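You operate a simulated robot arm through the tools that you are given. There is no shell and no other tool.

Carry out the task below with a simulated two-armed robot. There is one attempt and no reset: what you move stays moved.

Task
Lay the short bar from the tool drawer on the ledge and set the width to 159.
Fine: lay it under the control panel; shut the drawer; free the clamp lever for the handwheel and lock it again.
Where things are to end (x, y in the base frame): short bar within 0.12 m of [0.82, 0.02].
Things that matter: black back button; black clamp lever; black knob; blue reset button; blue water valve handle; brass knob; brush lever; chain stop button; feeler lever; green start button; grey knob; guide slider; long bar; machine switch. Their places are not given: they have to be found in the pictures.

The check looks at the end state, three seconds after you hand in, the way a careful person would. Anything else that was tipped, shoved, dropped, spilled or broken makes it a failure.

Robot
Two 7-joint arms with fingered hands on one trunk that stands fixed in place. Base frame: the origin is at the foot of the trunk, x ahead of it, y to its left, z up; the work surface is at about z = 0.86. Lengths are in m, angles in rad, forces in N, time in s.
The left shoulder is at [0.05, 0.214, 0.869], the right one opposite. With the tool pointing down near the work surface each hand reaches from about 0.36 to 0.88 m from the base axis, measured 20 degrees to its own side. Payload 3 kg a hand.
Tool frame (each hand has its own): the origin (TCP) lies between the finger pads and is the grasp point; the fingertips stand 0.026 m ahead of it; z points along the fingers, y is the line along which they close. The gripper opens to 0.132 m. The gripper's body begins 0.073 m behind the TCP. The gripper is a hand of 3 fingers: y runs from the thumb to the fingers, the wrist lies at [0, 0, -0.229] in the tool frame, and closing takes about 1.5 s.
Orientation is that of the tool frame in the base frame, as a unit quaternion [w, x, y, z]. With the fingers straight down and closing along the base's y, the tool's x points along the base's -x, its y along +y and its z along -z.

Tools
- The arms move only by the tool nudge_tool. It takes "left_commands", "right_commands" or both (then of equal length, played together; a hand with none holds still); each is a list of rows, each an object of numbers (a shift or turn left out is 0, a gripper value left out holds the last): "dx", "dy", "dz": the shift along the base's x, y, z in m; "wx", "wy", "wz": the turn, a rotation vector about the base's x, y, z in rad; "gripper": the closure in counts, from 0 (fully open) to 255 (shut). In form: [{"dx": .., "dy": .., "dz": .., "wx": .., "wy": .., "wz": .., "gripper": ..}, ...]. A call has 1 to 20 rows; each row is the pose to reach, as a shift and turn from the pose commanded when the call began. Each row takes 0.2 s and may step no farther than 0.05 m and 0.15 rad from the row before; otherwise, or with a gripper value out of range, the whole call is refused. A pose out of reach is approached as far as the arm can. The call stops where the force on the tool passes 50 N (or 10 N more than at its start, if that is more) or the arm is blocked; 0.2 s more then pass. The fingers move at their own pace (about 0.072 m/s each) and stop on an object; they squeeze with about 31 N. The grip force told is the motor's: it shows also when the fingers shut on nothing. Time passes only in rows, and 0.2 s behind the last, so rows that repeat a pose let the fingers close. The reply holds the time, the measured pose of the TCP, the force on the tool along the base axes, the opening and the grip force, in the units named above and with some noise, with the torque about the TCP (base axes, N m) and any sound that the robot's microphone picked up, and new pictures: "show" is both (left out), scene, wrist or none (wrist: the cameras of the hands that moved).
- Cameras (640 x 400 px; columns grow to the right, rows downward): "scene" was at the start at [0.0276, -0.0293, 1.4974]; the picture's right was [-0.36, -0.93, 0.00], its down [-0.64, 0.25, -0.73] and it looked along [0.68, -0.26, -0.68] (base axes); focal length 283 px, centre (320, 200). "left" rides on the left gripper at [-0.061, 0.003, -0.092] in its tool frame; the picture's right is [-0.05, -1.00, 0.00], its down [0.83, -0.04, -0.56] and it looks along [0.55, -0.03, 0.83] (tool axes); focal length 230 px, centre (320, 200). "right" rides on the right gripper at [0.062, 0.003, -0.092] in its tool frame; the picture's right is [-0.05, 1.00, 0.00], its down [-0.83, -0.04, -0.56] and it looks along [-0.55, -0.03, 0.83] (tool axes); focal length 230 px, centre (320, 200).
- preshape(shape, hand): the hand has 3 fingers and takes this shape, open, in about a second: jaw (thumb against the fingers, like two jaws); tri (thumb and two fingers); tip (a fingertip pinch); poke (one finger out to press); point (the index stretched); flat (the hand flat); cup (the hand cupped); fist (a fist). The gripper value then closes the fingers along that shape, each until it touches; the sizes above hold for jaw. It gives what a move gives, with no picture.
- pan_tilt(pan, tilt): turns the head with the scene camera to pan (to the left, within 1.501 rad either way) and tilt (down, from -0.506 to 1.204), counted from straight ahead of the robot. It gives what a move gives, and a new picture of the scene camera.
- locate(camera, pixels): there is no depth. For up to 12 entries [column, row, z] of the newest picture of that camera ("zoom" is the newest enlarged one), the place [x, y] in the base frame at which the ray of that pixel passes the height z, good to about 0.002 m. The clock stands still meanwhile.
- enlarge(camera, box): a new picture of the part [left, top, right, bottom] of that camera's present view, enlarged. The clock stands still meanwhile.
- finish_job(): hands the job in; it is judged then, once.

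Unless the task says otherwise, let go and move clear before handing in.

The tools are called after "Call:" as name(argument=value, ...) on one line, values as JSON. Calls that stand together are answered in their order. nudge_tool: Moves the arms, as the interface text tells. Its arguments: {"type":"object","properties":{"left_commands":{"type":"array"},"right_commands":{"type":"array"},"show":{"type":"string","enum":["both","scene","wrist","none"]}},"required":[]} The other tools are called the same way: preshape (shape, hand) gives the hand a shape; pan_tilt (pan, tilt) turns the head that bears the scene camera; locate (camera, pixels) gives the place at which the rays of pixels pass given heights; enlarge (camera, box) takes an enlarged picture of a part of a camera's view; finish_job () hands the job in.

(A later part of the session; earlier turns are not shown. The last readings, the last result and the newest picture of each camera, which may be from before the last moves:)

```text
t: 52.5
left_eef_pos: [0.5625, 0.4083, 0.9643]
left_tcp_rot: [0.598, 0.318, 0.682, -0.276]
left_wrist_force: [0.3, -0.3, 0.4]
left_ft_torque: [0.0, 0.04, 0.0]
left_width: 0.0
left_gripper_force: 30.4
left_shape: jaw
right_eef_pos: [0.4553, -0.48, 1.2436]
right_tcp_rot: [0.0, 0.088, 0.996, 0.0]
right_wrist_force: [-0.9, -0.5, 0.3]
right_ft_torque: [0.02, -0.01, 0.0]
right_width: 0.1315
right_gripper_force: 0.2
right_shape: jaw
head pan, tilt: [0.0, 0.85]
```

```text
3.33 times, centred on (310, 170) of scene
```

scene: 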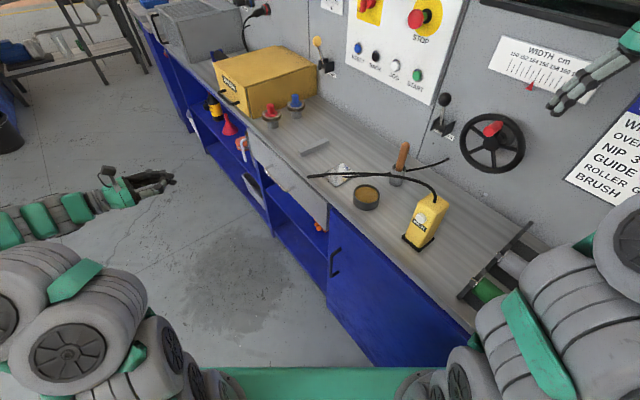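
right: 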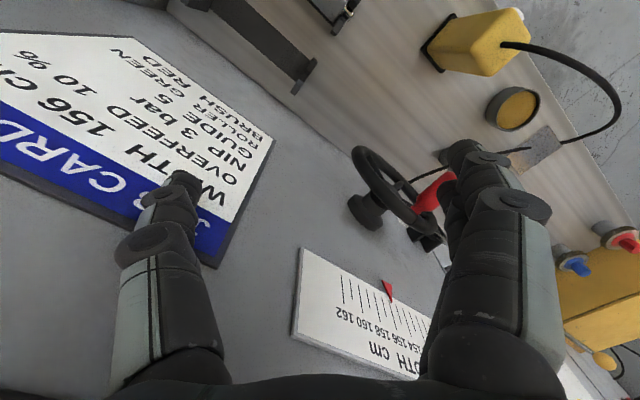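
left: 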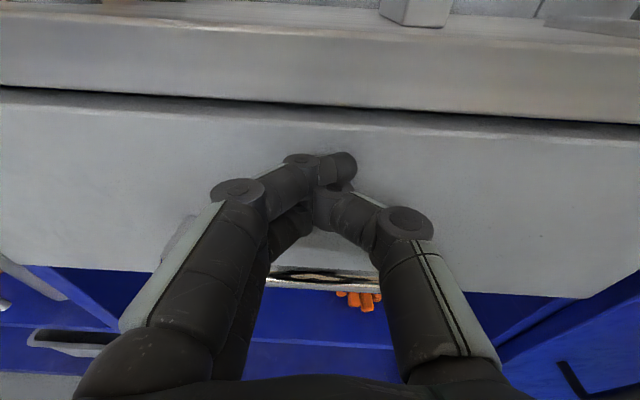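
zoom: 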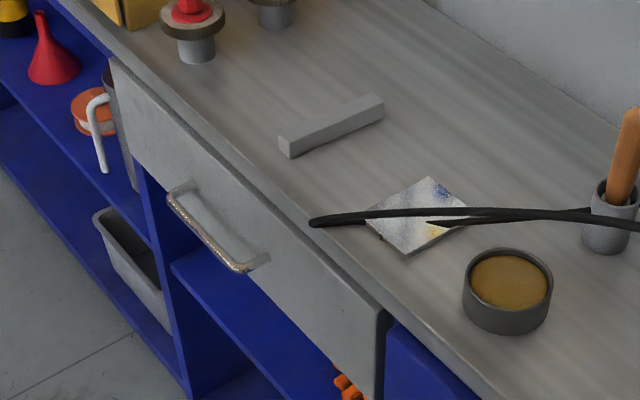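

The drawer is shut and the bar is on the ledge. Now I'll study the clamp lever and handwheel closely.

Call:
pan_tilt(pan=-0.6, tilt=0.55)

Call:
enlarge(camera="scene", box=[250, 180, 350, 240])

Call:
enlarge(camera="scene", box=[100, 120, 200, 220])

```text
t: 53.5
left_eef_pos: [0.5633, 0.4083, 0.9653]
left_tcp_rot: [0.598, 0.318, 0.682, -0.276]
left_wrist_force: [-0.3, 0.0, 0.0]
left_ft_torque: [0.0, 0.01, 0.01]
left_width: 0.0001
left_gripper_force: 30.9
left_shape: jaw
right_eef_pos: [0.4557, -0.4797, 1.2435]
right_tcp_rot: [0.0, 0.087, 0.996, 0.0]
right_wrist_force: [0.0, 0.2, 0.4]
right_ft_torque: [0.0, -0.02, 0.0]
right_width: 0.1319
right_gripper_force: 0.1
right_shape: jaw
head pan, tilt: [-0.6, 0.55]
```

scene: 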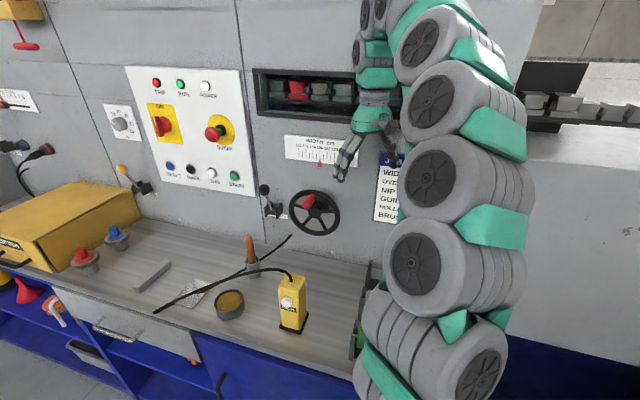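

```text
6.40 times, centred on (300, 210) of scene
```

zoom: 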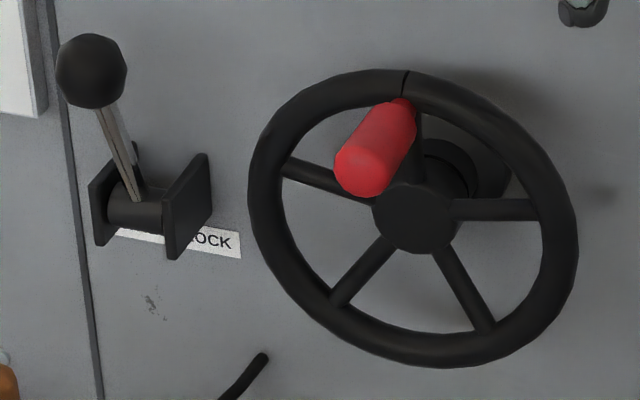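

```text
4.00 times, centred on (150, 170) of scene
```

zoom: 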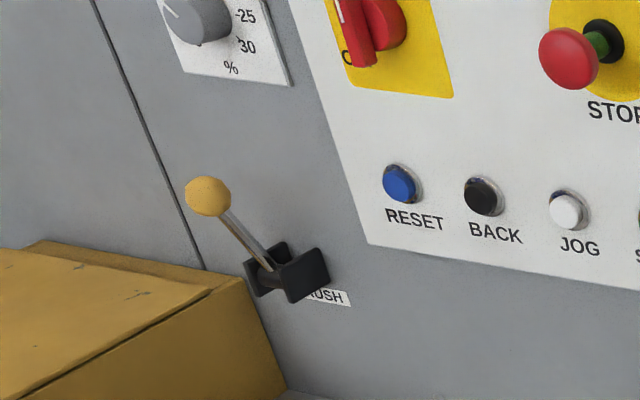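

The lever pivots on a horizontal axis along the wall, and I need a closer look at it and the wheel. I'll shift the right hand out of the scale view and bring the left hand (already pointing at the wall) across at z≈1.1.

Call:
nudge_tool(right_commands=[{"dx": -0.02, "dy": -0.02}, {"dx": -0.04, "dy": -0.04}, {"dx": -0.06, "dy": -0.06}, {"dx": -0.08, "dy": -0.08}, {"dx": -0.08, "dy": -0.08}, {"dx": -0.08, "dy": -0.08}], left_commands=[{"dx": -0.01, "dy": -0.035, "dz": 0.025}, {"dx": -0.02, "dy": -0.07, "dz": 0.05}, {"dx": -0.03, "dy": -0.105, "dz": 0.075}, {"dx": -0.04, "dy": -0.14, "dz": 0.1}, {"dx": -0.05, "dy": -0.18, "dz": 0.12}, {"dx": -0.06, "dy": -0.22, "dz": 0.14}], show="both")

```text
t: 54.9
left_eef_pos: [0.5161, 0.1984, 1.1083]
left_tcp_rot: [0.597, 0.319, 0.682, -0.277]
left_wrist_force: [-0.8, -0.7, 0.1]
left_ft_torque: [0.02, -0.03, 0.04]
left_width: 0.0
left_gripper_force: 31.0
left_shape: jaw
left hand out of reach, approached as far as the arm can: row 6
right_eef_pos: [0.3758, -0.5574, 1.2437]
right_tcp_rot: [0.0, 0.088, 0.996, 0.0]
right_wrist_force: [-4.2, 5.7, -0.1]
right_ft_torque: [0.09, 0.11, -0.36]
right_width: 0.1313
right_gripper_force: 0.0
right_shape: jaw
head pan, tilt: [-0.6, 0.55]
```

scene: 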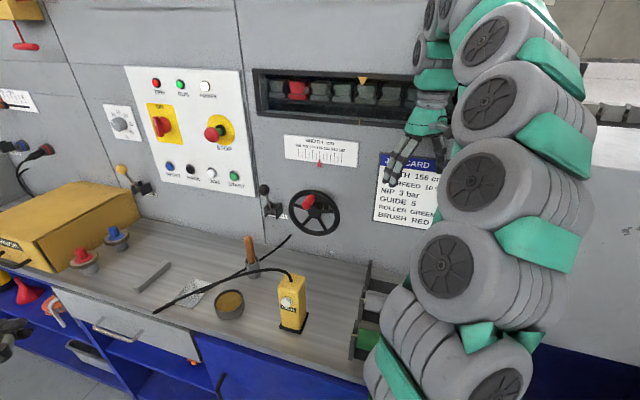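
right: 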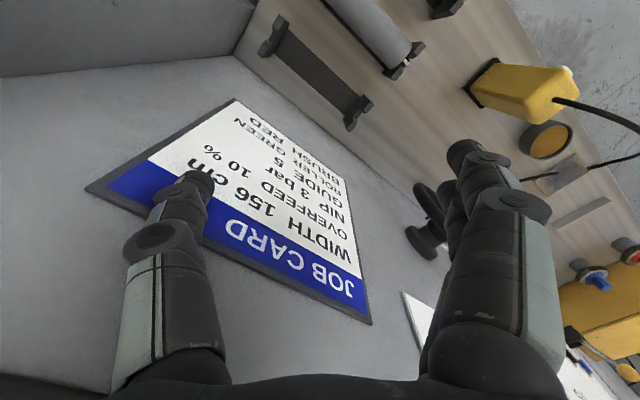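
left: 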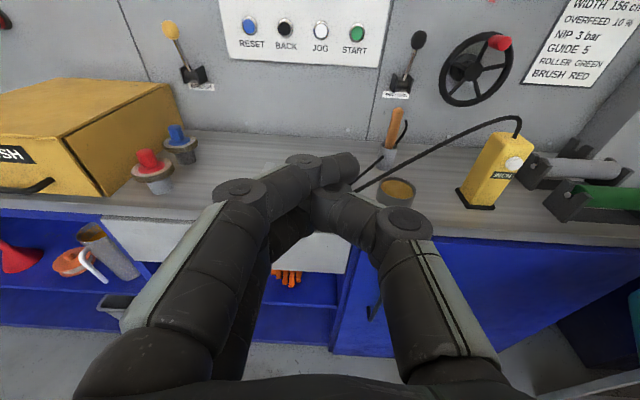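

The left arm is too folded there but gives a second view: lever knob at left (418,40), wheel hub near (468,70). The right hand feels light contact with the wall, so I'll back it off. First I enlarge for triangulation.

Call:
enlarge(camera="left", box=[360, 0, 560, 120])

Call:
nudge_tool(right_commands=[{"dx": -0.013, "dy": 0.016}, {"dx": -0.026, "dy": 0.032}, {"dx": -0.039, "dy": 0.048}, {"dx": -0.052, "dy": 0.064}], show="scene")

```text
3.20 times, centred on (460, 60) of left
```

zoom: 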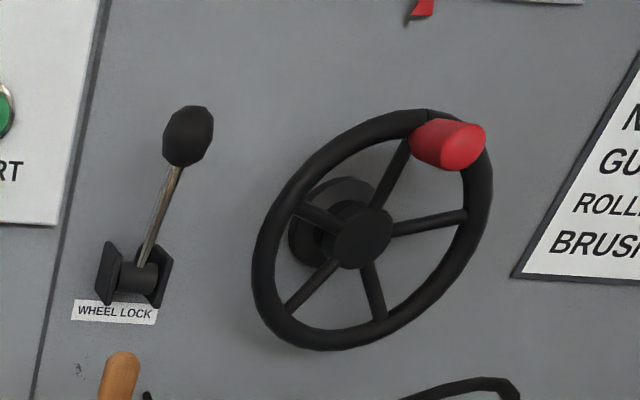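

```text
t: 55.9
left_eef_pos: [0.5169, 0.1976, 1.1095]
left_tcp_rot: [0.597, 0.319, 0.682, -0.277]
left_wrist_force: [-0.2, -0.3, -0.2]
left_ft_torque: [0.0, 0.02, 0.01]
left_width: 0.0
left_gripper_force: 31.7
left_shape: jaw
right_eef_pos: [0.3233, -0.4955, 1.2445]
right_tcp_rot: [0.001, 0.088, 0.996, 0.0]
right_wrist_force: [-0.7, -0.4, -0.3]
right_ft_torque: [-0.02, -0.01, 0.01]
right_width: 0.1322
right_gripper_force: 0.1
right_shape: jaw
head pan, tilt: [-0.6, 0.55]
```

scene: 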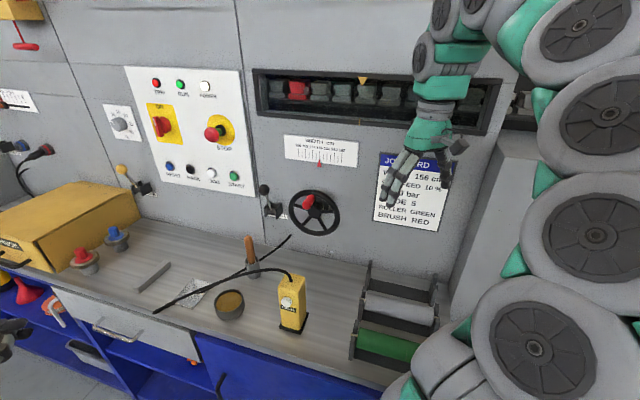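

The label reads "WHEEL LOCK". I'll triangulate knob, pivot, hub and crank from both cameras.

Call:
locate(camera="zoom", pixels=[[188, 136, 1.1], [188, 136, 1.15], [137, 278, 1.0], [137, 278, 1.05], [363, 238, 1.0], [363, 238, 1.05], [475, 147, 1.05], [475, 147, 1.1], [425, 138, 1.05], [425, 138, 1.1]])

Call:
locate(camera="scene", pixels=[[264.4, 189.7, 1.1], [264.4, 189.7, 1.15], [271.4, 211.9, 1.0], [271.4, 211.9, 1.05], [314.5, 212.8, 1.0], [314.5, 212.8, 1.05], [306.7, 205.3, 1.05], [306.7, 205.3, 1.1], [313.3, 195.9, 1.05], [313.3, 195.9, 1.1]])

```text
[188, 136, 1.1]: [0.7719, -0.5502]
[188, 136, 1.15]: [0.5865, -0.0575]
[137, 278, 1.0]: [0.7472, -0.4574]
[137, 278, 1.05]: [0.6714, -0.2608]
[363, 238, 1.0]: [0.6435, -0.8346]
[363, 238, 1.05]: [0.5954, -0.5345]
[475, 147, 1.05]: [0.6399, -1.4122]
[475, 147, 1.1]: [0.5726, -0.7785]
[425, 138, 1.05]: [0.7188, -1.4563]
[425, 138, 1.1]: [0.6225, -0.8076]
```

```text
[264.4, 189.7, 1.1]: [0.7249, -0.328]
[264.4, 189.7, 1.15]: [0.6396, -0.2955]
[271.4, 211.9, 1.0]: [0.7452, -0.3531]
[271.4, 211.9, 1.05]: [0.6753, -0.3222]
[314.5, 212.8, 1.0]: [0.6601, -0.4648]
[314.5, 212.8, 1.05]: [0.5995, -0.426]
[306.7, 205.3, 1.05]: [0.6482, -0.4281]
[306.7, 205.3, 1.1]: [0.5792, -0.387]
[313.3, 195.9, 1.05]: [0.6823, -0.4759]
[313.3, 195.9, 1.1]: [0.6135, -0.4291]
```

Key points: lever pivot (0.700,-0.334,1.03), knob (0.683,-0.312,1.124), hub (0.575,-0.410,1.071), crank end (0.531,-0.360,1.133). I need the height of the wooden-handled tool standing in front of the lever, so I'll enlarge both views.

Call:
enlarge(camera="scene", box=[210, 170, 310, 330])

Call:
enlarge(camera="left", box=[340, 20, 540, 220])

```text
2.50 times, centred on (260, 250) of scene
```

zoom: 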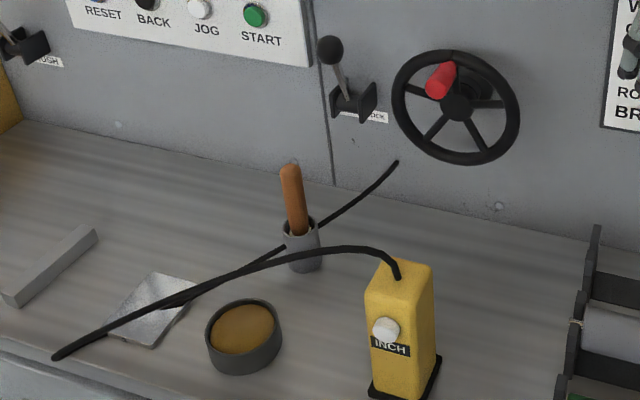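

```text
2.00 times, centred on (440, 120) of left
```

zoom: 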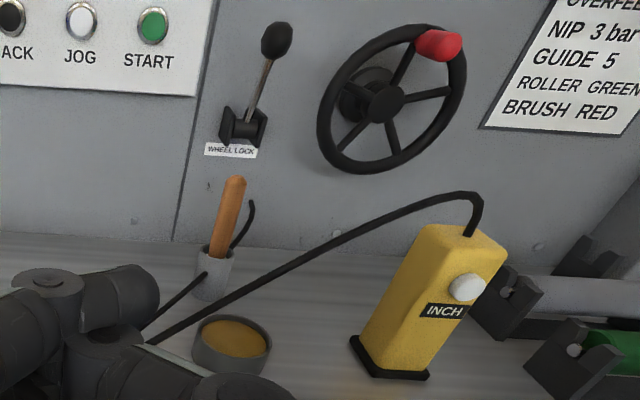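

Call:
locate(camera="scene", pixels=[[248, 236.4, 0.95], [248, 236.4, 1.0], [290.4, 235.2, 0.9], [290.4, 235.2, 1.0], [281, 269, 0.9], [281, 269, 1.0]])

Call:
locate(camera="left", pixels=[[397.5, 109, 0.95], [397.5, 109, 1.0], [405, 121.5, 0.9], [405, 121.5, 1.0], [512, 116, 0.9], [512, 116, 1.0]])

```text
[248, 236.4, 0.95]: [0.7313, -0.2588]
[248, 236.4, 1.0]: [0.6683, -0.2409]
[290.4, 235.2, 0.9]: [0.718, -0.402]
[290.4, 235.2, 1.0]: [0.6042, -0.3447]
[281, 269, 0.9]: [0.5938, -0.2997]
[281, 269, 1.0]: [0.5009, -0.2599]
```

```text
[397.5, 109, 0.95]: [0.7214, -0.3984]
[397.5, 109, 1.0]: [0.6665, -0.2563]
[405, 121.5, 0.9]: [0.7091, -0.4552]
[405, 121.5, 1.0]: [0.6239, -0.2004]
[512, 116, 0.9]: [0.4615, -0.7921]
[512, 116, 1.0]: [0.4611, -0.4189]
```

The wooden handle's top is at z≈1.006, just in front of the lever, so I must stay above it. I'll bring the left hand around at z≈1.17, tilting it slightly down, to a viewing point before the lever.

Call:
nudge_tool(left_commands=[{"dx": 0.025, "dy": -0.02, "dz": 0.015, "wx": 0.04, "wy": 0.033, "gripper": 105}, {"dx": 0.05, "dy": -0.04, "dz": 0.03, "wx": 0.08, "wy": 0.066}, {"dx": 0.075, "dy": -0.065, "dz": 0.045, "wx": 0.12, "wy": 0.1}, {"dx": 0.095, "dy": -0.095, "dz": 0.06, "wx": 0.16, "wy": 0.134}, {"dx": 0.11, "dy": -0.135, "dz": 0.065, "wx": 0.2, "wy": 0.167}, {"dx": 0.118, "dy": -0.18, "dz": 0.065, "wx": 0.23, "wy": 0.193}, {"dx": 0.12, "dy": -0.225, "dz": 0.065, "wx": 0.23, "wy": 0.193}, {"dx": 0.12, "dy": -0.27, "dz": 0.065, "wx": 0.23, "wy": 0.193}, {"dx": 0.115, "dy": -0.315, "dz": 0.065, "wx": 0.23, "wy": 0.193}, {"dx": 0.11, "dy": -0.355, "dz": 0.065, "wx": 0.23, "wy": 0.193}], show="both")

```text
t: 58.1
left_eef_pos: [0.6232, -0.1591, 1.1755]
left_tcp_rot: [0.489, 0.356, 0.764, -0.225]
left_wrist_force: [0.7, -0.3, 0.6]
left_ft_torque: [0.01, 0.0, 0.0]
left_width: 0.0772
left_gripper_force: 0.1
left_shape: jaw
right_eef_pos: [0.3232, -0.4961, 1.243]
right_tcp_rot: [0.0, 0.087, 0.996, 0.0]
right_wrist_force: [0.1, -0.4, -0.1]
right_ft_torque: [0.02, -0.01, -0.02]
right_width: 0.1319
right_gripper_force: 0.0
right_shape: jaw
head pan, tilt: [-0.6, 0.55]
```

scene: 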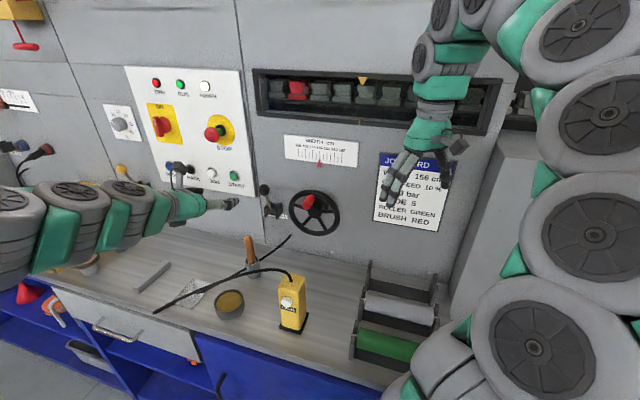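
left: 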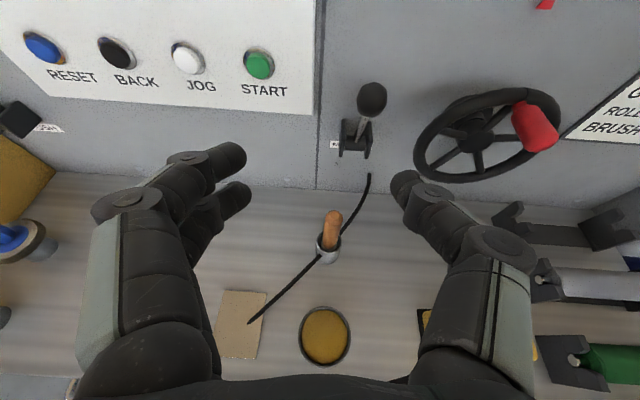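

The lever knob is at left (371,98), clear of the fingers. I'll refine its position from this close view.

Call:
locate(camera="left", pixels=[[371, 98, 1.1], [371, 98, 1.12], [371, 98, 1.14], [355, 138, 1.02], [355, 138, 1.04], [478, 138, 1.06], [478, 138, 1.08], [535, 125, 1.12], [535, 125, 1.14], [518, 112, 1.12], [518, 112, 1.14]])

Call:
enlarge(camera="left", box=[310, 60, 570, 220])

```text
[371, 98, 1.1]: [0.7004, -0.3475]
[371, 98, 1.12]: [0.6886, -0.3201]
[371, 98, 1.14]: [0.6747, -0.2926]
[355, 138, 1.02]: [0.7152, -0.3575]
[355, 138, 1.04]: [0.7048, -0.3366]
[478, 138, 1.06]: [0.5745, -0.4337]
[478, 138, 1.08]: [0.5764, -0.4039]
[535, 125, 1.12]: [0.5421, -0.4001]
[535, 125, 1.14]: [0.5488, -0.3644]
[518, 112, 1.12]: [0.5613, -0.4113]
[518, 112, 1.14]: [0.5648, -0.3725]
```

```text
2.46 times, centred on (440, 140) of left
```

zoom: 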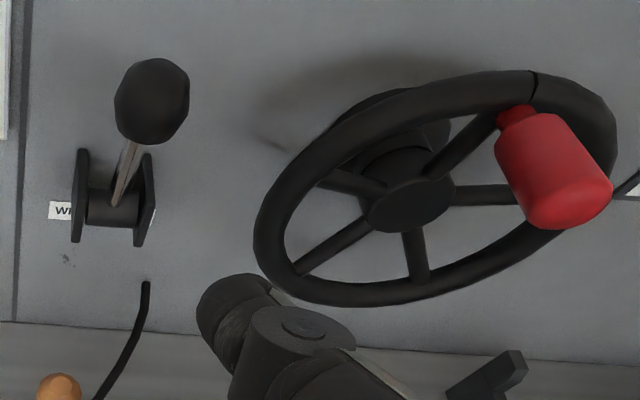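

The knob centre is (0.682,-0.311,1.126). I'll line up with it, narrow the fingers, and check the picture.

Call:
nudge_tool(left_commands=[{"dx": 0.0, "dy": -0.03, "dz": -0.003, "gripper": 135}, {"dx": 0.001, "dy": -0.06, "dz": -0.006}, {"dx": 0.001, "dy": -0.084, "dz": -0.0085}, {"dx": 0.001, "dy": -0.084, "dz": -0.0085}], show="both")

```text
t: 59.1
left_eef_pos: [0.624, -0.2427, 1.1667]
left_tcp_rot: [0.489, 0.356, 0.764, -0.225]
left_wrist_force: [-0.6, 0.1, 0.6]
left_ft_torque: [0.0, 0.0, -0.02]
left_width: 0.0627
left_gripper_force: 0.1
left_shape: jaw
right_eef_pos: [0.3227, -0.4958, 1.243]
right_tcp_rot: [0.0, 0.088, 0.996, 0.0]
right_wrist_force: [0.7, 0.1, 0.0]
right_ft_torque: [0.03, 0.01, 0.0]
right_width: 0.1318
right_gripper_force: 0.1
right_shape: jaw
head pan, tilt: [-0.6, 0.55]
```

scene: 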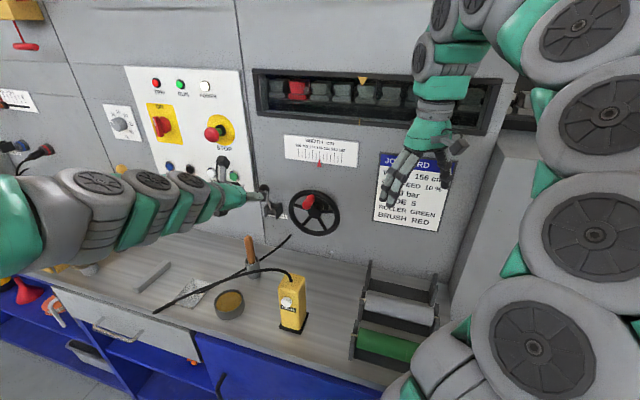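
left: 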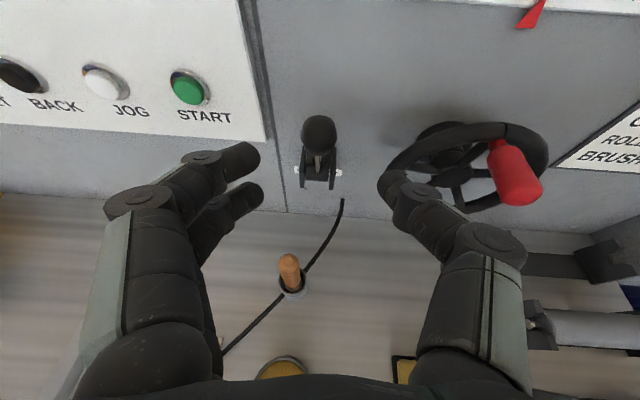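

The knob is centred between the fingers at (318,133). I'll advance along the finger axis.

Call:
nudge_tool(left_commands=[{"dx": 0.013, "dy": -0.0155, "dz": -0.0095}, {"dx": 0.0265, "dy": -0.031, "dz": -0.019}, {"dx": 0.04, "dy": -0.0465, "dz": -0.0285}, {"dx": 0.053, "dy": -0.062, "dz": -0.038}], show="both")

Call:
enlarge(camera="scene", box=[220, 150, 350, 240])

```text
t: 60.1
left_eef_pos: [0.6792, -0.305, 1.1265]
left_tcp_rot: [0.488, 0.357, 0.764, -0.225]
left_wrist_force: [0.8, -0.1, 0.1]
left_ft_torque: [0.01, 0.04, 0.0]
left_width: 0.0628
left_gripper_force: 0.1
left_shape: jaw
right_eef_pos: [0.3229, -0.4955, 1.2439]
right_tcp_rot: [-0.001, 0.087, 0.996, 0.0]
right_wrist_force: [0.2, -0.5, -0.3]
right_ft_torque: [0.01, 0.01, 0.02]
right_width: 0.1318
right_gripper_force: 0.0
right_shape: jaw
head pan, tilt: [-0.6, 0.55]
```

scene: 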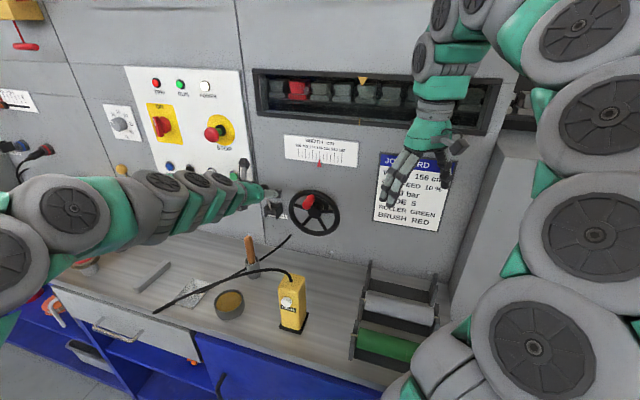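
left: 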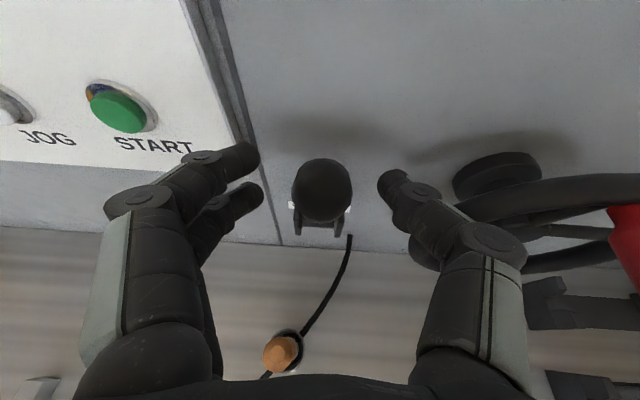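

```text
4.44 times, centred on (285, 195) of scene
```

zoom: 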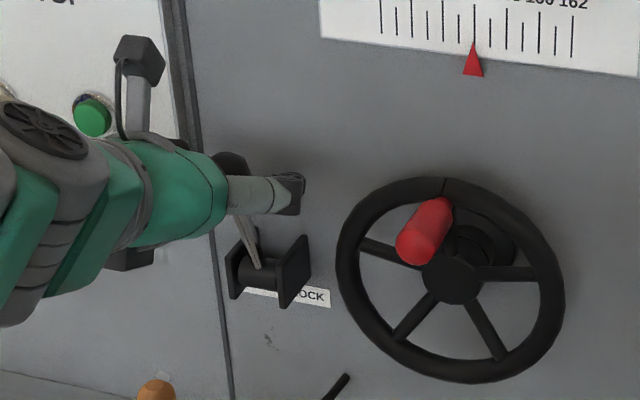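

The knob sits between thumb and fingers. I'll close on it.

Call:
nudge_tool(left_commands=[{"gripper": 255}, {}, {}, {}, {}], show="wrist")

```text
t: 61.3
left_eef_pos: [0.6786, -0.3065, 1.1276]
left_tcp_rot: [0.488, 0.357, 0.764, -0.225]
left_wrist_force: [2.4, -2.8, -10.5]
left_ft_torque: [0.15, 0.02, 0.07]
left_width: 0.0168
left_gripper_force: 31.0
left_shape: jaw
right_eef_pos: [0.3235, -0.4949, 1.2436]
right_tcp_rot: [0.001, 0.088, 0.996, 0.0]
right_wrist_force: [0.2, 0.2, 0.1]
right_ft_torque: [-0.03, 0.01, -0.03]
right_width: 0.1316
right_gripper_force: 0.1
right_shape: jaw
head pan, tilt: [-0.6, 0.55]
```

left: 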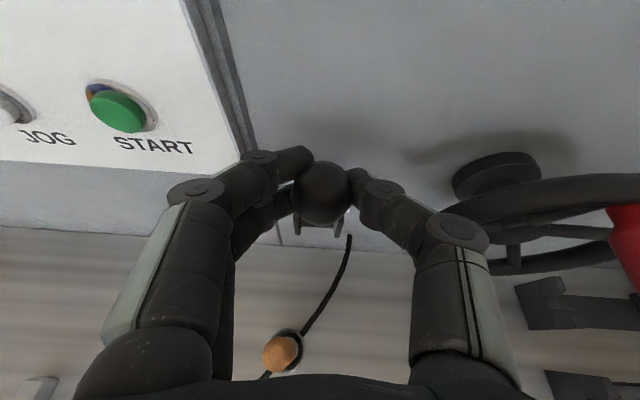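

The knob is held. I'll pull it outward along its arc (about the pivot) in small steps and watch the forces.

Call:
nudge_tool(left_commands=[{"dx": -0.004, "dy": 0.0048, "dz": -0.002}, {"dx": -0.0081, "dy": 0.0097, "dz": -0.0048}, {"dx": -0.012, "dy": 0.0142, "dz": -0.008}, {"dx": -0.0157, "dy": 0.0187, "dz": -0.0114}], show="both")

Call:
enlarge(camera="scene", box=[220, 150, 350, 240])

```text
t: 62.3
left_eef_pos: [0.662, -0.2856, 1.1167]
left_tcp_rot: [0.488, 0.357, 0.764, -0.226]
left_wrist_force: [11.9, -13.2, -18.5]
left_ft_torque: [0.07, -0.22, -0.02]
left_width: 0.0149
left_gripper_force: 30.6
left_shape: jaw
right_eef_pos: [0.3238, -0.4959, 1.2428]
right_tcp_rot: [0.0, 0.088, 0.996, 0.0]
right_wrist_force: [-0.1, -0.4, 0.0]
right_ft_torque: [-0.01, 0.04, 0.0]
right_width: 0.1318
right_gripper_force: 0.1
right_shape: jaw
head pan, tilt: [-0.6, 0.55]
```

scene: 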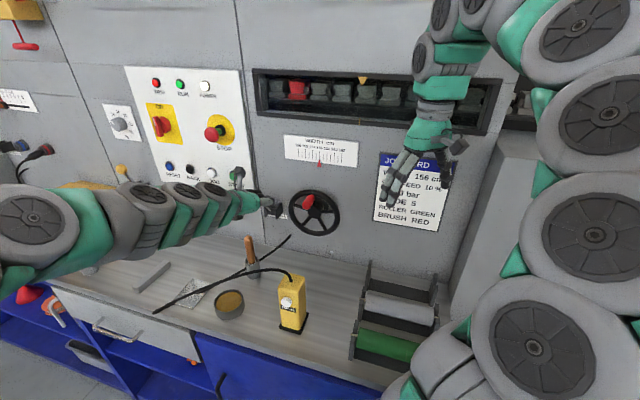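
left: 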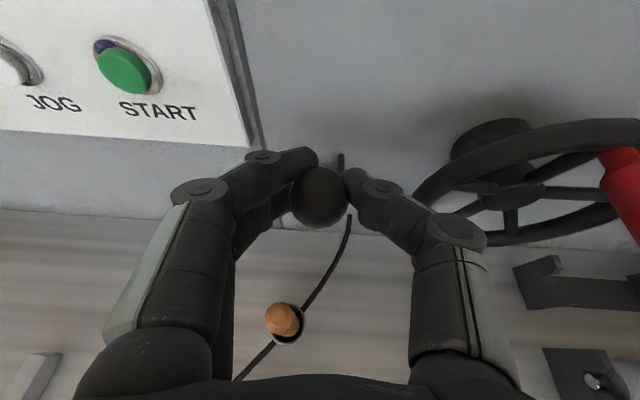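

```text
4.44 times, centred on (285, 195) of scene
```

zoom: 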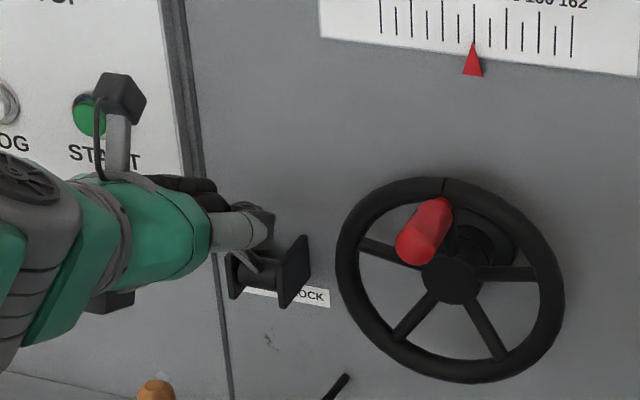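

The lever follows outward with moderate resistance. I'll continue along the arc, slightly lower.

Call:
nudge_tool(left_commands=[{"dx": -0.0035, "dy": 0.0042, "dz": -0.006}, {"dx": -0.0069, "dy": 0.0082, "dz": -0.011}, {"dx": -0.0105, "dy": 0.0125, "dz": -0.0165}, {"dx": -0.0138, "dy": 0.0164, "dz": -0.0225}], show="both")

Call:
enlarge(camera="scene", box=[220, 150, 350, 240])

```text
t: 63.3
left_eef_pos: [0.648, -0.2705, 1.0945]
left_tcp_rot: [0.489, 0.357, 0.763, -0.226]
left_wrist_force: [13.9, -17.4, -12.1]
left_ft_torque: [-0.05, -0.22, -0.11]
left_width: 0.0123
left_gripper_force: 31.5
left_shape: jaw
right_eef_pos: [0.3237, -0.4963, 1.2434]
right_tcp_rot: [0.0, 0.087, 0.996, 0.0]
right_wrist_force: [-0.6, -0.1, 0.3]
right_ft_torque: [0.01, 0.0, -0.03]
right_width: 0.1319
right_gripper_force: 0.1
right_shape: jaw
head pan, tilt: [-0.6, 0.55]
```

scene: 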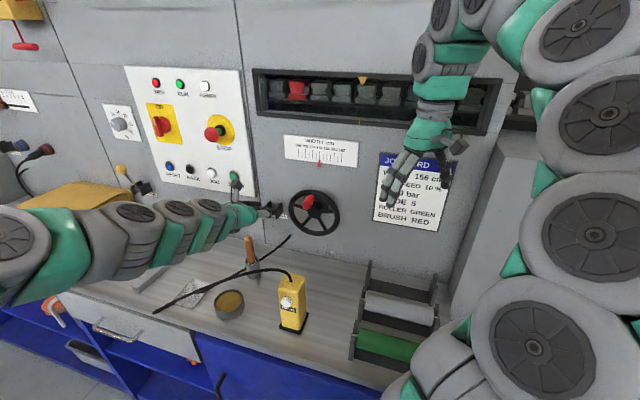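
left: 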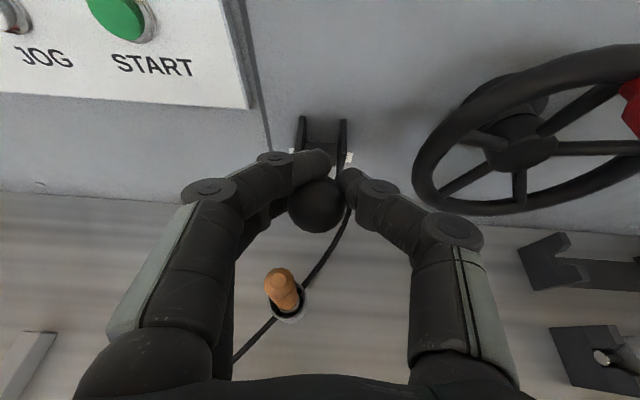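

```text
4.44 times, centred on (285, 195) of scene
```

zoom: 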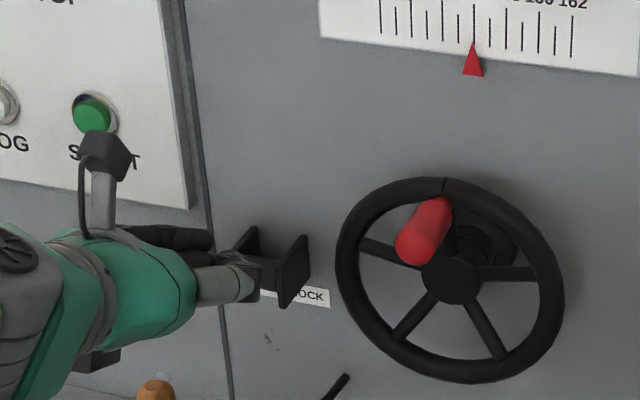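

The lever is now about 50° from vertical and still moving. I'll continue another 20°.

Call:
nudge_tool(left_commands=[{"dx": -0.0035, "dy": 0.0042, "dz": -0.006}, {"dx": -0.0068, "dy": 0.008, "dz": -0.012}, {"dx": -0.0098, "dy": 0.0117, "dz": -0.0185}, {"dx": -0.0125, "dy": 0.0149, "dz": -0.025}], show="both")

Call:
enlarge(camera="scene", box=[220, 160, 350, 260])

```text
t: 64.3
left_eef_pos: [0.6335, -0.2532, 1.0692]
left_tcp_rot: [0.488, 0.357, 0.764, -0.226]
left_wrist_force: [15.6, -26.8, -5.4]
left_ft_torque: [-0.42, -0.14, -0.19]
left_width: 0.0102
left_gripper_force: 30.5
left_shape: jaw
right_eef_pos: [0.324, -0.4961, 1.2439]
right_tcp_rot: [-0.001, 0.087, 0.996, 0.0]
right_wrist_force: [-0.6, 0.6, 0.6]
right_ft_torque: [-0.06, 0.02, -0.04]
right_width: 0.1319
right_gripper_force: 0.1
right_shape: jaw
head pan, tilt: [-0.6, 0.55]
```

scene: 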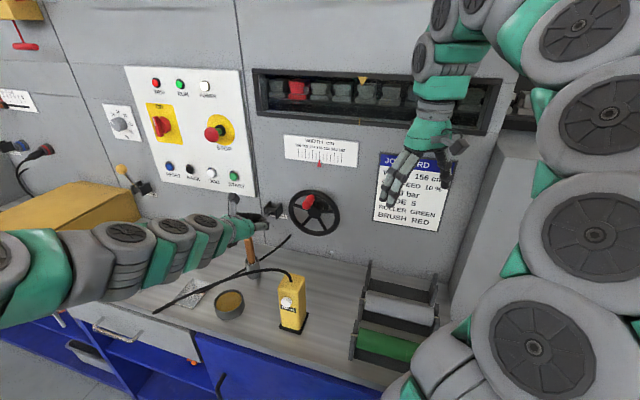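
left: 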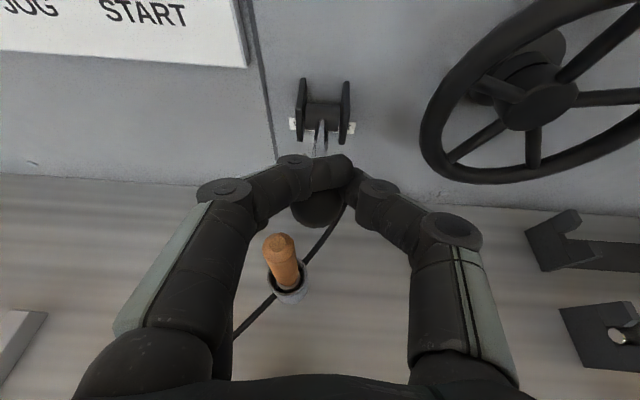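

```text
4.00 times, centred on (285, 210) of scene
```

zoom: 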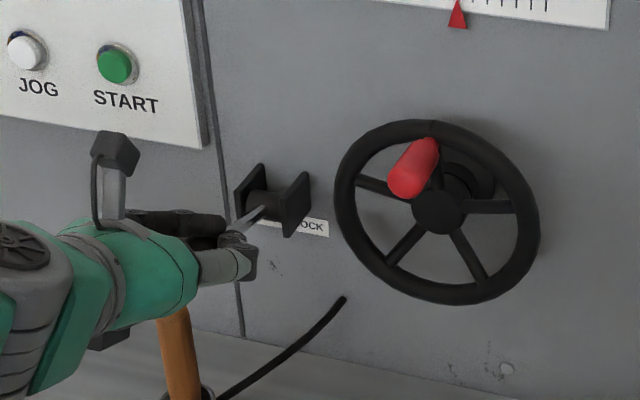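

The lever is roughly 70° down and resistance now pulls toward the wall (about 30 N), partly from my arc being too wide. I'll ease inward slightly and test 8 mm further down to see if it is at its stop.

Call:
nudge_tool(left_commands=[{"dx": 0.003, "dy": -0.0036, "dz": -0.003}, {"dx": 0.003, "dy": -0.0036, "dz": -0.006}, {"dx": 0.003, "dy": -0.0036, "dz": -0.009}], show="wrist")

Call:
enlarge(camera="scene", box=[220, 160, 350, 260])

```text
t: 65.1
left_eef_pos: [0.6394, -0.2563, 1.0618]
left_tcp_rot: [0.489, 0.356, 0.764, -0.225]
left_wrist_force: [-6.9, -1.4, 1.6]
left_ft_torque: [-0.05, 0.05, 0.02]
left_width: 0.0134
left_gripper_force: 31.3
left_shape: jaw
right_eef_pos: [0.323, -0.4963, 1.2438]
right_tcp_rot: [0.0, 0.088, 0.996, 0.001]
right_wrist_force: [0.4, -0.4, -0.4]
right_ft_torque: [0.01, 0.01, -0.02]
right_width: 0.1319
right_gripper_force: 0.0
right_shape: jaw
head pan, tilt: [-0.6, 0.55]
```

left: 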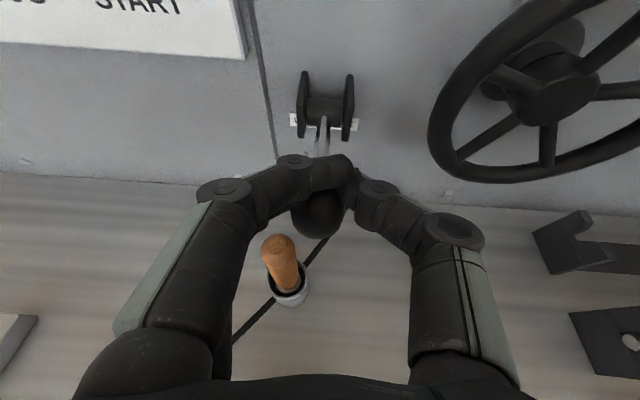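

```text
4.00 times, centred on (285, 210) of scene
```

zoom: 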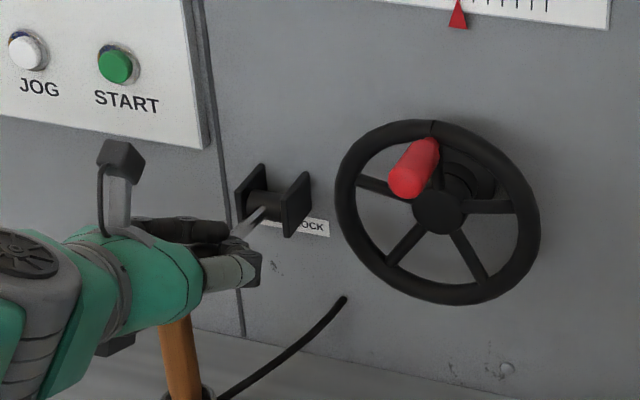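

The force has relaxed and the fingers hold the lever neck. I'll release, back off up and outward, and look at the lever position.

Call:
nudge_tool(left_commands=[{"gripper": 140}, {}, {}, {}, {"dx": -0.01, "dy": 0.012, "dz": 0.015}, {"dx": -0.025, "dy": 0.03, "dz": 0.035}, {"dx": -0.045, "dy": 0.053, "dz": 0.065}], show="both")

Call:
enlarge(camera="scene", box=[220, 160, 350, 260])

```text
t: 66.7
left_eef_pos: [0.5931, -0.2029, 1.1265]
left_tcp_rot: [0.489, 0.357, 0.763, -0.226]
left_wrist_force: [0.1, -0.9, 0.0]
left_ft_torque: [0.01, -0.03, 0.01]
left_width: 0.059
left_gripper_force: 0.0
left_shape: jaw
right_eef_pos: [0.3228, -0.4956, 1.2446]
right_tcp_rot: [0.0, 0.088, 0.996, 0.0]
right_wrist_force: [-0.3, -0.5, 0.5]
right_ft_torque: [-0.05, -0.03, 0.03]
right_width: 0.132
right_gripper_force: 0.1
right_shape: jaw
head pan, tilt: [-0.6, 0.55]
```

scene: 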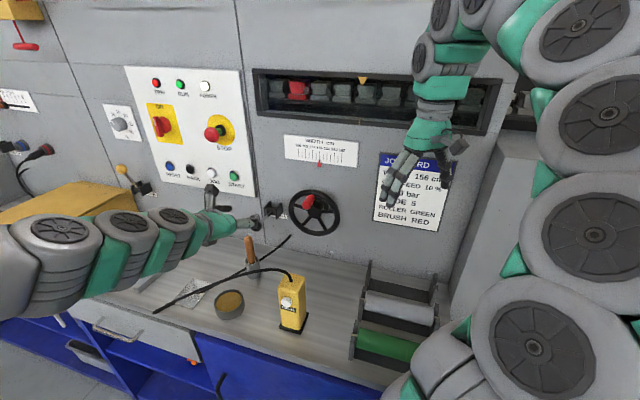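
left: 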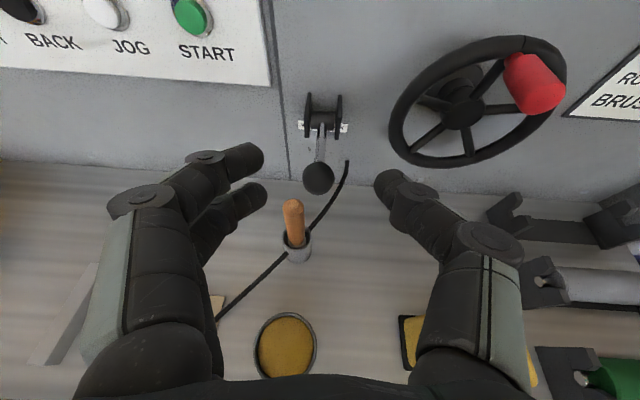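

```text
4.00 times, centred on (285, 210) of scene
```

zoom: 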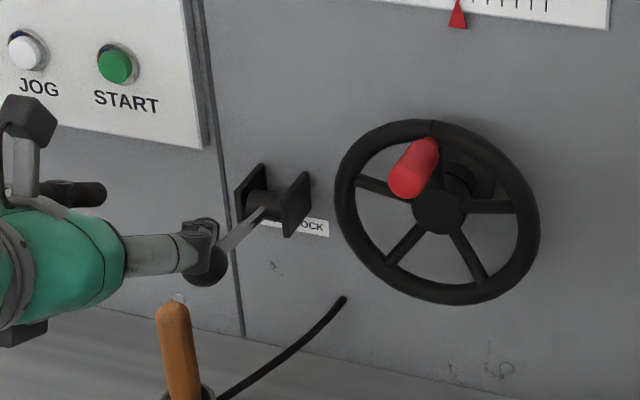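

The lever stays down with the knob at left (318,178), scene (257,226). I'll triangulate its angle.

Call:
locate(camera="scene", pixels=[[256.75, 226.25, 1.0], [256.75, 226.25, 1.05]])

Call:
locate(camera="left", pixels=[[318, 178, 1.0], [318, 178, 1.05], [322, 122, 1.03], [460, 112, 1.07], [535, 85, 1.13], [548, 92, 1.13], [510, 70, 1.13]])

```text
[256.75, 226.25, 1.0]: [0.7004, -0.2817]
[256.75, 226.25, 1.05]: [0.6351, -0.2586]
```

```text
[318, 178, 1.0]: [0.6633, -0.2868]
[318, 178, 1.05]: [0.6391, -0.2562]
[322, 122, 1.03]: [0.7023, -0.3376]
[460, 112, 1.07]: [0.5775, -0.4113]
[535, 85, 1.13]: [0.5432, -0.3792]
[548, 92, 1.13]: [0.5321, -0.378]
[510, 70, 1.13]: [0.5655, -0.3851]
```

The knob is now at n≈-0.609, z≈1.047 — the lever has swung about 64° to nearly horizontal. I'll now test the wheel: move the left hand in front of the red crank, with a steeper tilt to stay above the cable loop.

Call:
nudge_tool(left_commands=[{"dz": 0.03, "wx": 0.05, "wy": 0.042}, {"dx": -0.02, "dy": -0.02, "dz": 0.05, "wx": 0.1, "wy": 0.084}, {"dx": -0.045, "dy": -0.05, "dz": 0.07, "wx": 0.15, "wy": 0.125}, {"dx": -0.07, "dy": -0.08, "dz": 0.07, "wx": 0.2, "wy": 0.167}, {"dx": -0.096, "dy": -0.115, "dz": 0.07, "wx": 0.2, "wy": 0.167}, {"dx": -0.096, "dy": -0.115, "dz": 0.07, "wx": 0.2, "wy": 0.167}], show="both")

Call:
enlarge(camera="scene", box=[250, 130, 380, 250])

```text
t: 68.1
left_eef_pos: [0.4962, -0.323, 1.1954]
left_tcp_rot: [0.385, 0.384, 0.82, -0.177]
left_wrist_force: [-0.2, 0.0, 0.1]
left_ft_torque: [0.03, 0.01, 0.0]
left_width: 0.0592
left_gripper_force: 0.0
left_shape: jaw
right_eef_pos: [0.3231, -0.4947, 1.2436]
right_tcp_rot: [0.0, 0.087, 0.996, 0.0]
right_wrist_force: [-0.5, -0.6, -0.7]
right_ft_torque: [0.03, -0.05, 0.01]
right_width: 0.132
right_gripper_force: 0.1
right_shape: jaw
head pan, tilt: [-0.6, 0.55]
```

scene: 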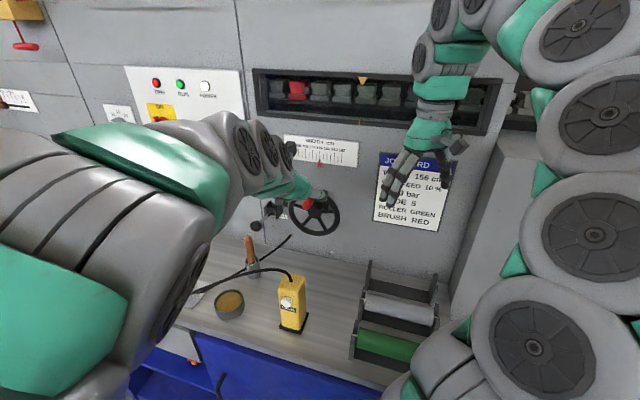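
left: 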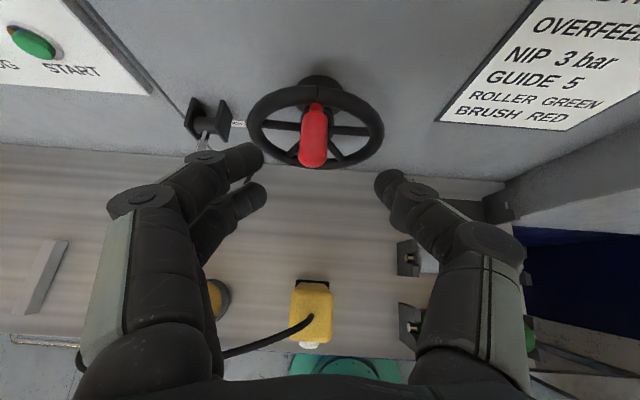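

```text
3.33 times, centred on (315, 190) of scene
```

zoom: 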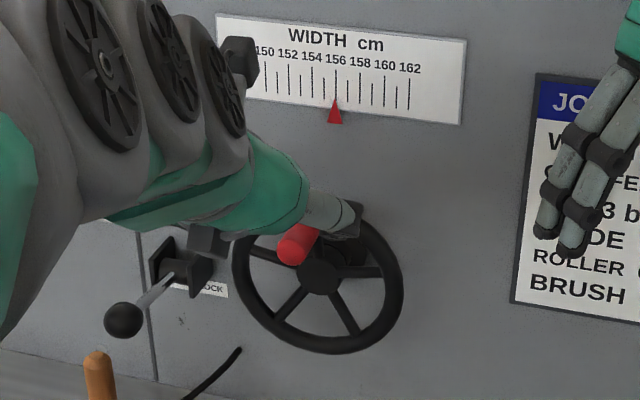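

The crank lies centred in the left view, (315,108) to (313,158), and the scale is readable. I'll locate the crank axis more exactly.

Call:
locate(camera="left", pixels=[[313, 155, 1.12], [313, 155, 1.14], [315, 110, 1.12], [315, 110, 1.14], [300, 150, 1.13], [327, 150, 1.13], [322, 80, 1.07]])

Call:
locate(camera="zoom", pixels=[[292, 250, 1.1], [292, 250, 1.12], [292, 250, 1.14], [320, 277, 1.07], [285, 240, 1.13]])

```text
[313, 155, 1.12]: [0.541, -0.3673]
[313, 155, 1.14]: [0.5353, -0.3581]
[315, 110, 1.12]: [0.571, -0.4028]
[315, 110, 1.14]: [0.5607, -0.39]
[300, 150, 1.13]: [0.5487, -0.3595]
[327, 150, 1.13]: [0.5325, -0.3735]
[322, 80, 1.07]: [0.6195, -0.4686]
```

```text
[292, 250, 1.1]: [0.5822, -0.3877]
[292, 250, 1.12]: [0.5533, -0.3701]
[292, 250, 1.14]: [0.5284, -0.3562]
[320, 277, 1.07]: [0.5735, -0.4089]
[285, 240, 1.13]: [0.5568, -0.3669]
```

Crank axis: s≈0.179, z≈1.13, from n≈-0.667 to -0.625, diameter ~0.022. I'll advance onto it and close.

Call:
nudge_tool(left_commands=[{"dx": 0.008, "dy": 0.0, "dz": -0.005}, {"dx": 0.02, "dy": -0.014, "dz": -0.02}, {"dx": 0.035, "dy": -0.032, "dz": -0.042}, {"dx": 0.05, "dy": -0.049, "dz": -0.0624}, {"dx": 0.05, "dy": -0.049, "dz": -0.0624, "gripper": 255}, {"dx": 0.05, "dy": -0.049, "dz": -0.0624}, {"dx": 0.05, "dy": -0.049, "dz": -0.0624}, {"dx": 0.05, "dy": -0.049, "dz": -0.0624}, {"dx": 0.05, "dy": -0.049, "dz": -0.0624}], show="both")

Call:
enlarge(camera="scene", box=[250, 130, 380, 250])

```text
t: 70.1
left_eef_pos: [0.5494, -0.3703, 1.1335]
left_tcp_rot: [0.385, 0.383, 0.821, -0.177]
left_wrist_force: [5.1, -8.6, -14.7]
left_ft_torque: [0.06, -0.01, 0.0]
left_width: 0.0069
left_gripper_force: 30.6
left_shape: jaw
right_eef_pos: [0.3232, -0.4972, 1.2437]
right_tcp_rot: [-0.001, 0.088, 0.996, 0.0]
right_wrist_force: [0.2, 0.4, -0.3]
right_ft_torque: [0.02, 0.0, 0.01]
right_width: 0.1318
right_gripper_force: 0.0
right_shape: jaw
head pan, tilt: [-0.6, 0.55]
```

scene: 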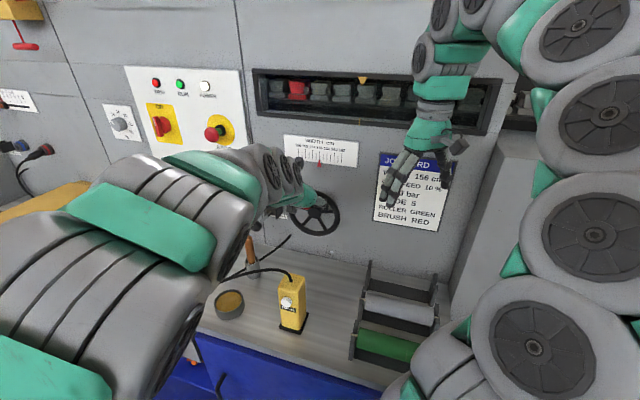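
left: 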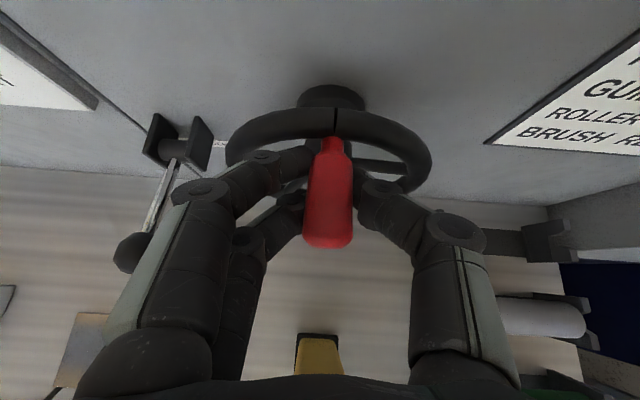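

```text
3.33 times, centred on (315, 190) of scene
```

zoom: 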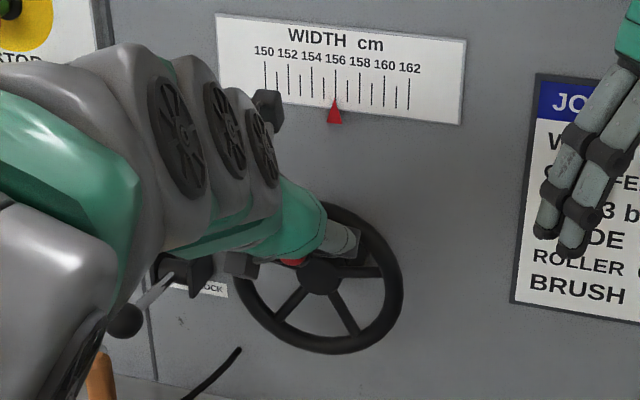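

The crank is enclosed by the fingers. I'll try a small clockwise turn (toward the right, ~20°) and watch whether the pointer moves.

Call:
nudge_tool(left_commands=[{"dx": -0.004, "dy": -0.0034, "dz": -0.0003}, {"dx": -0.008, "dy": -0.0067, "dz": -0.001}, {"dx": -0.012, "dy": -0.01, "dz": -0.002}, {"dx": -0.0157, "dy": -0.0132, "dz": -0.0036}], show="both")

Call:
enlarge(camera="scene", box=[250, 130, 380, 250])

```text
t: 71.1
left_eef_pos: [0.5344, -0.381, 1.1277]
left_tcp_rot: [0.385, 0.382, 0.821, -0.176]
left_wrist_force: [20.9, -5.1, -17.0]
left_ft_torque: [0.21, -0.34, 0.29]
left_width: 0.0043
left_gripper_force: 30.5
left_shape: jaw
right_eef_pos: [0.323, -0.4958, 1.2436]
right_tcp_rot: [0.0, 0.088, 0.996, 0.0]
right_wrist_force: [0.0, -0.4, -0.5]
right_ft_torque: [0.05, 0.01, 0.01]
right_width: 0.1316
right_gripper_force: 0.1
right_shape: jaw
head pan, tilt: [-0.6, 0.55]
```

scene: 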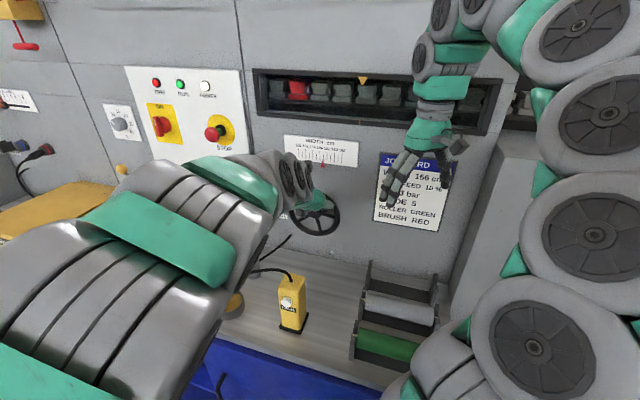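
left: 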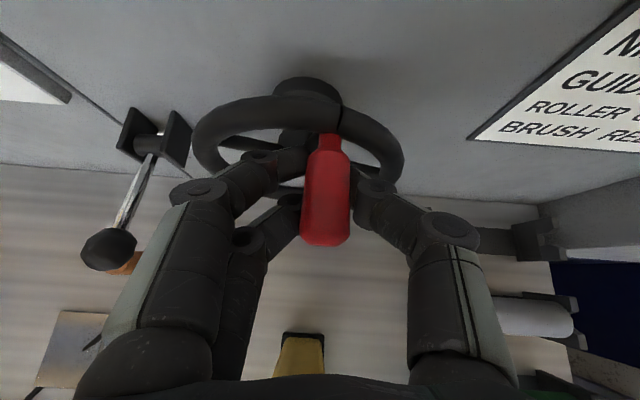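

```text
3.33 times, centred on (315, 190) of scene
```

zoom: 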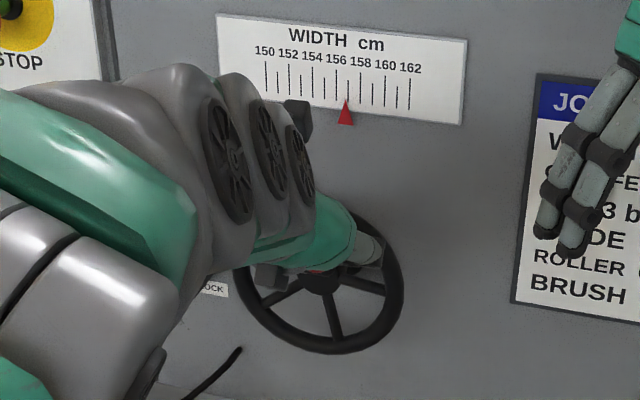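

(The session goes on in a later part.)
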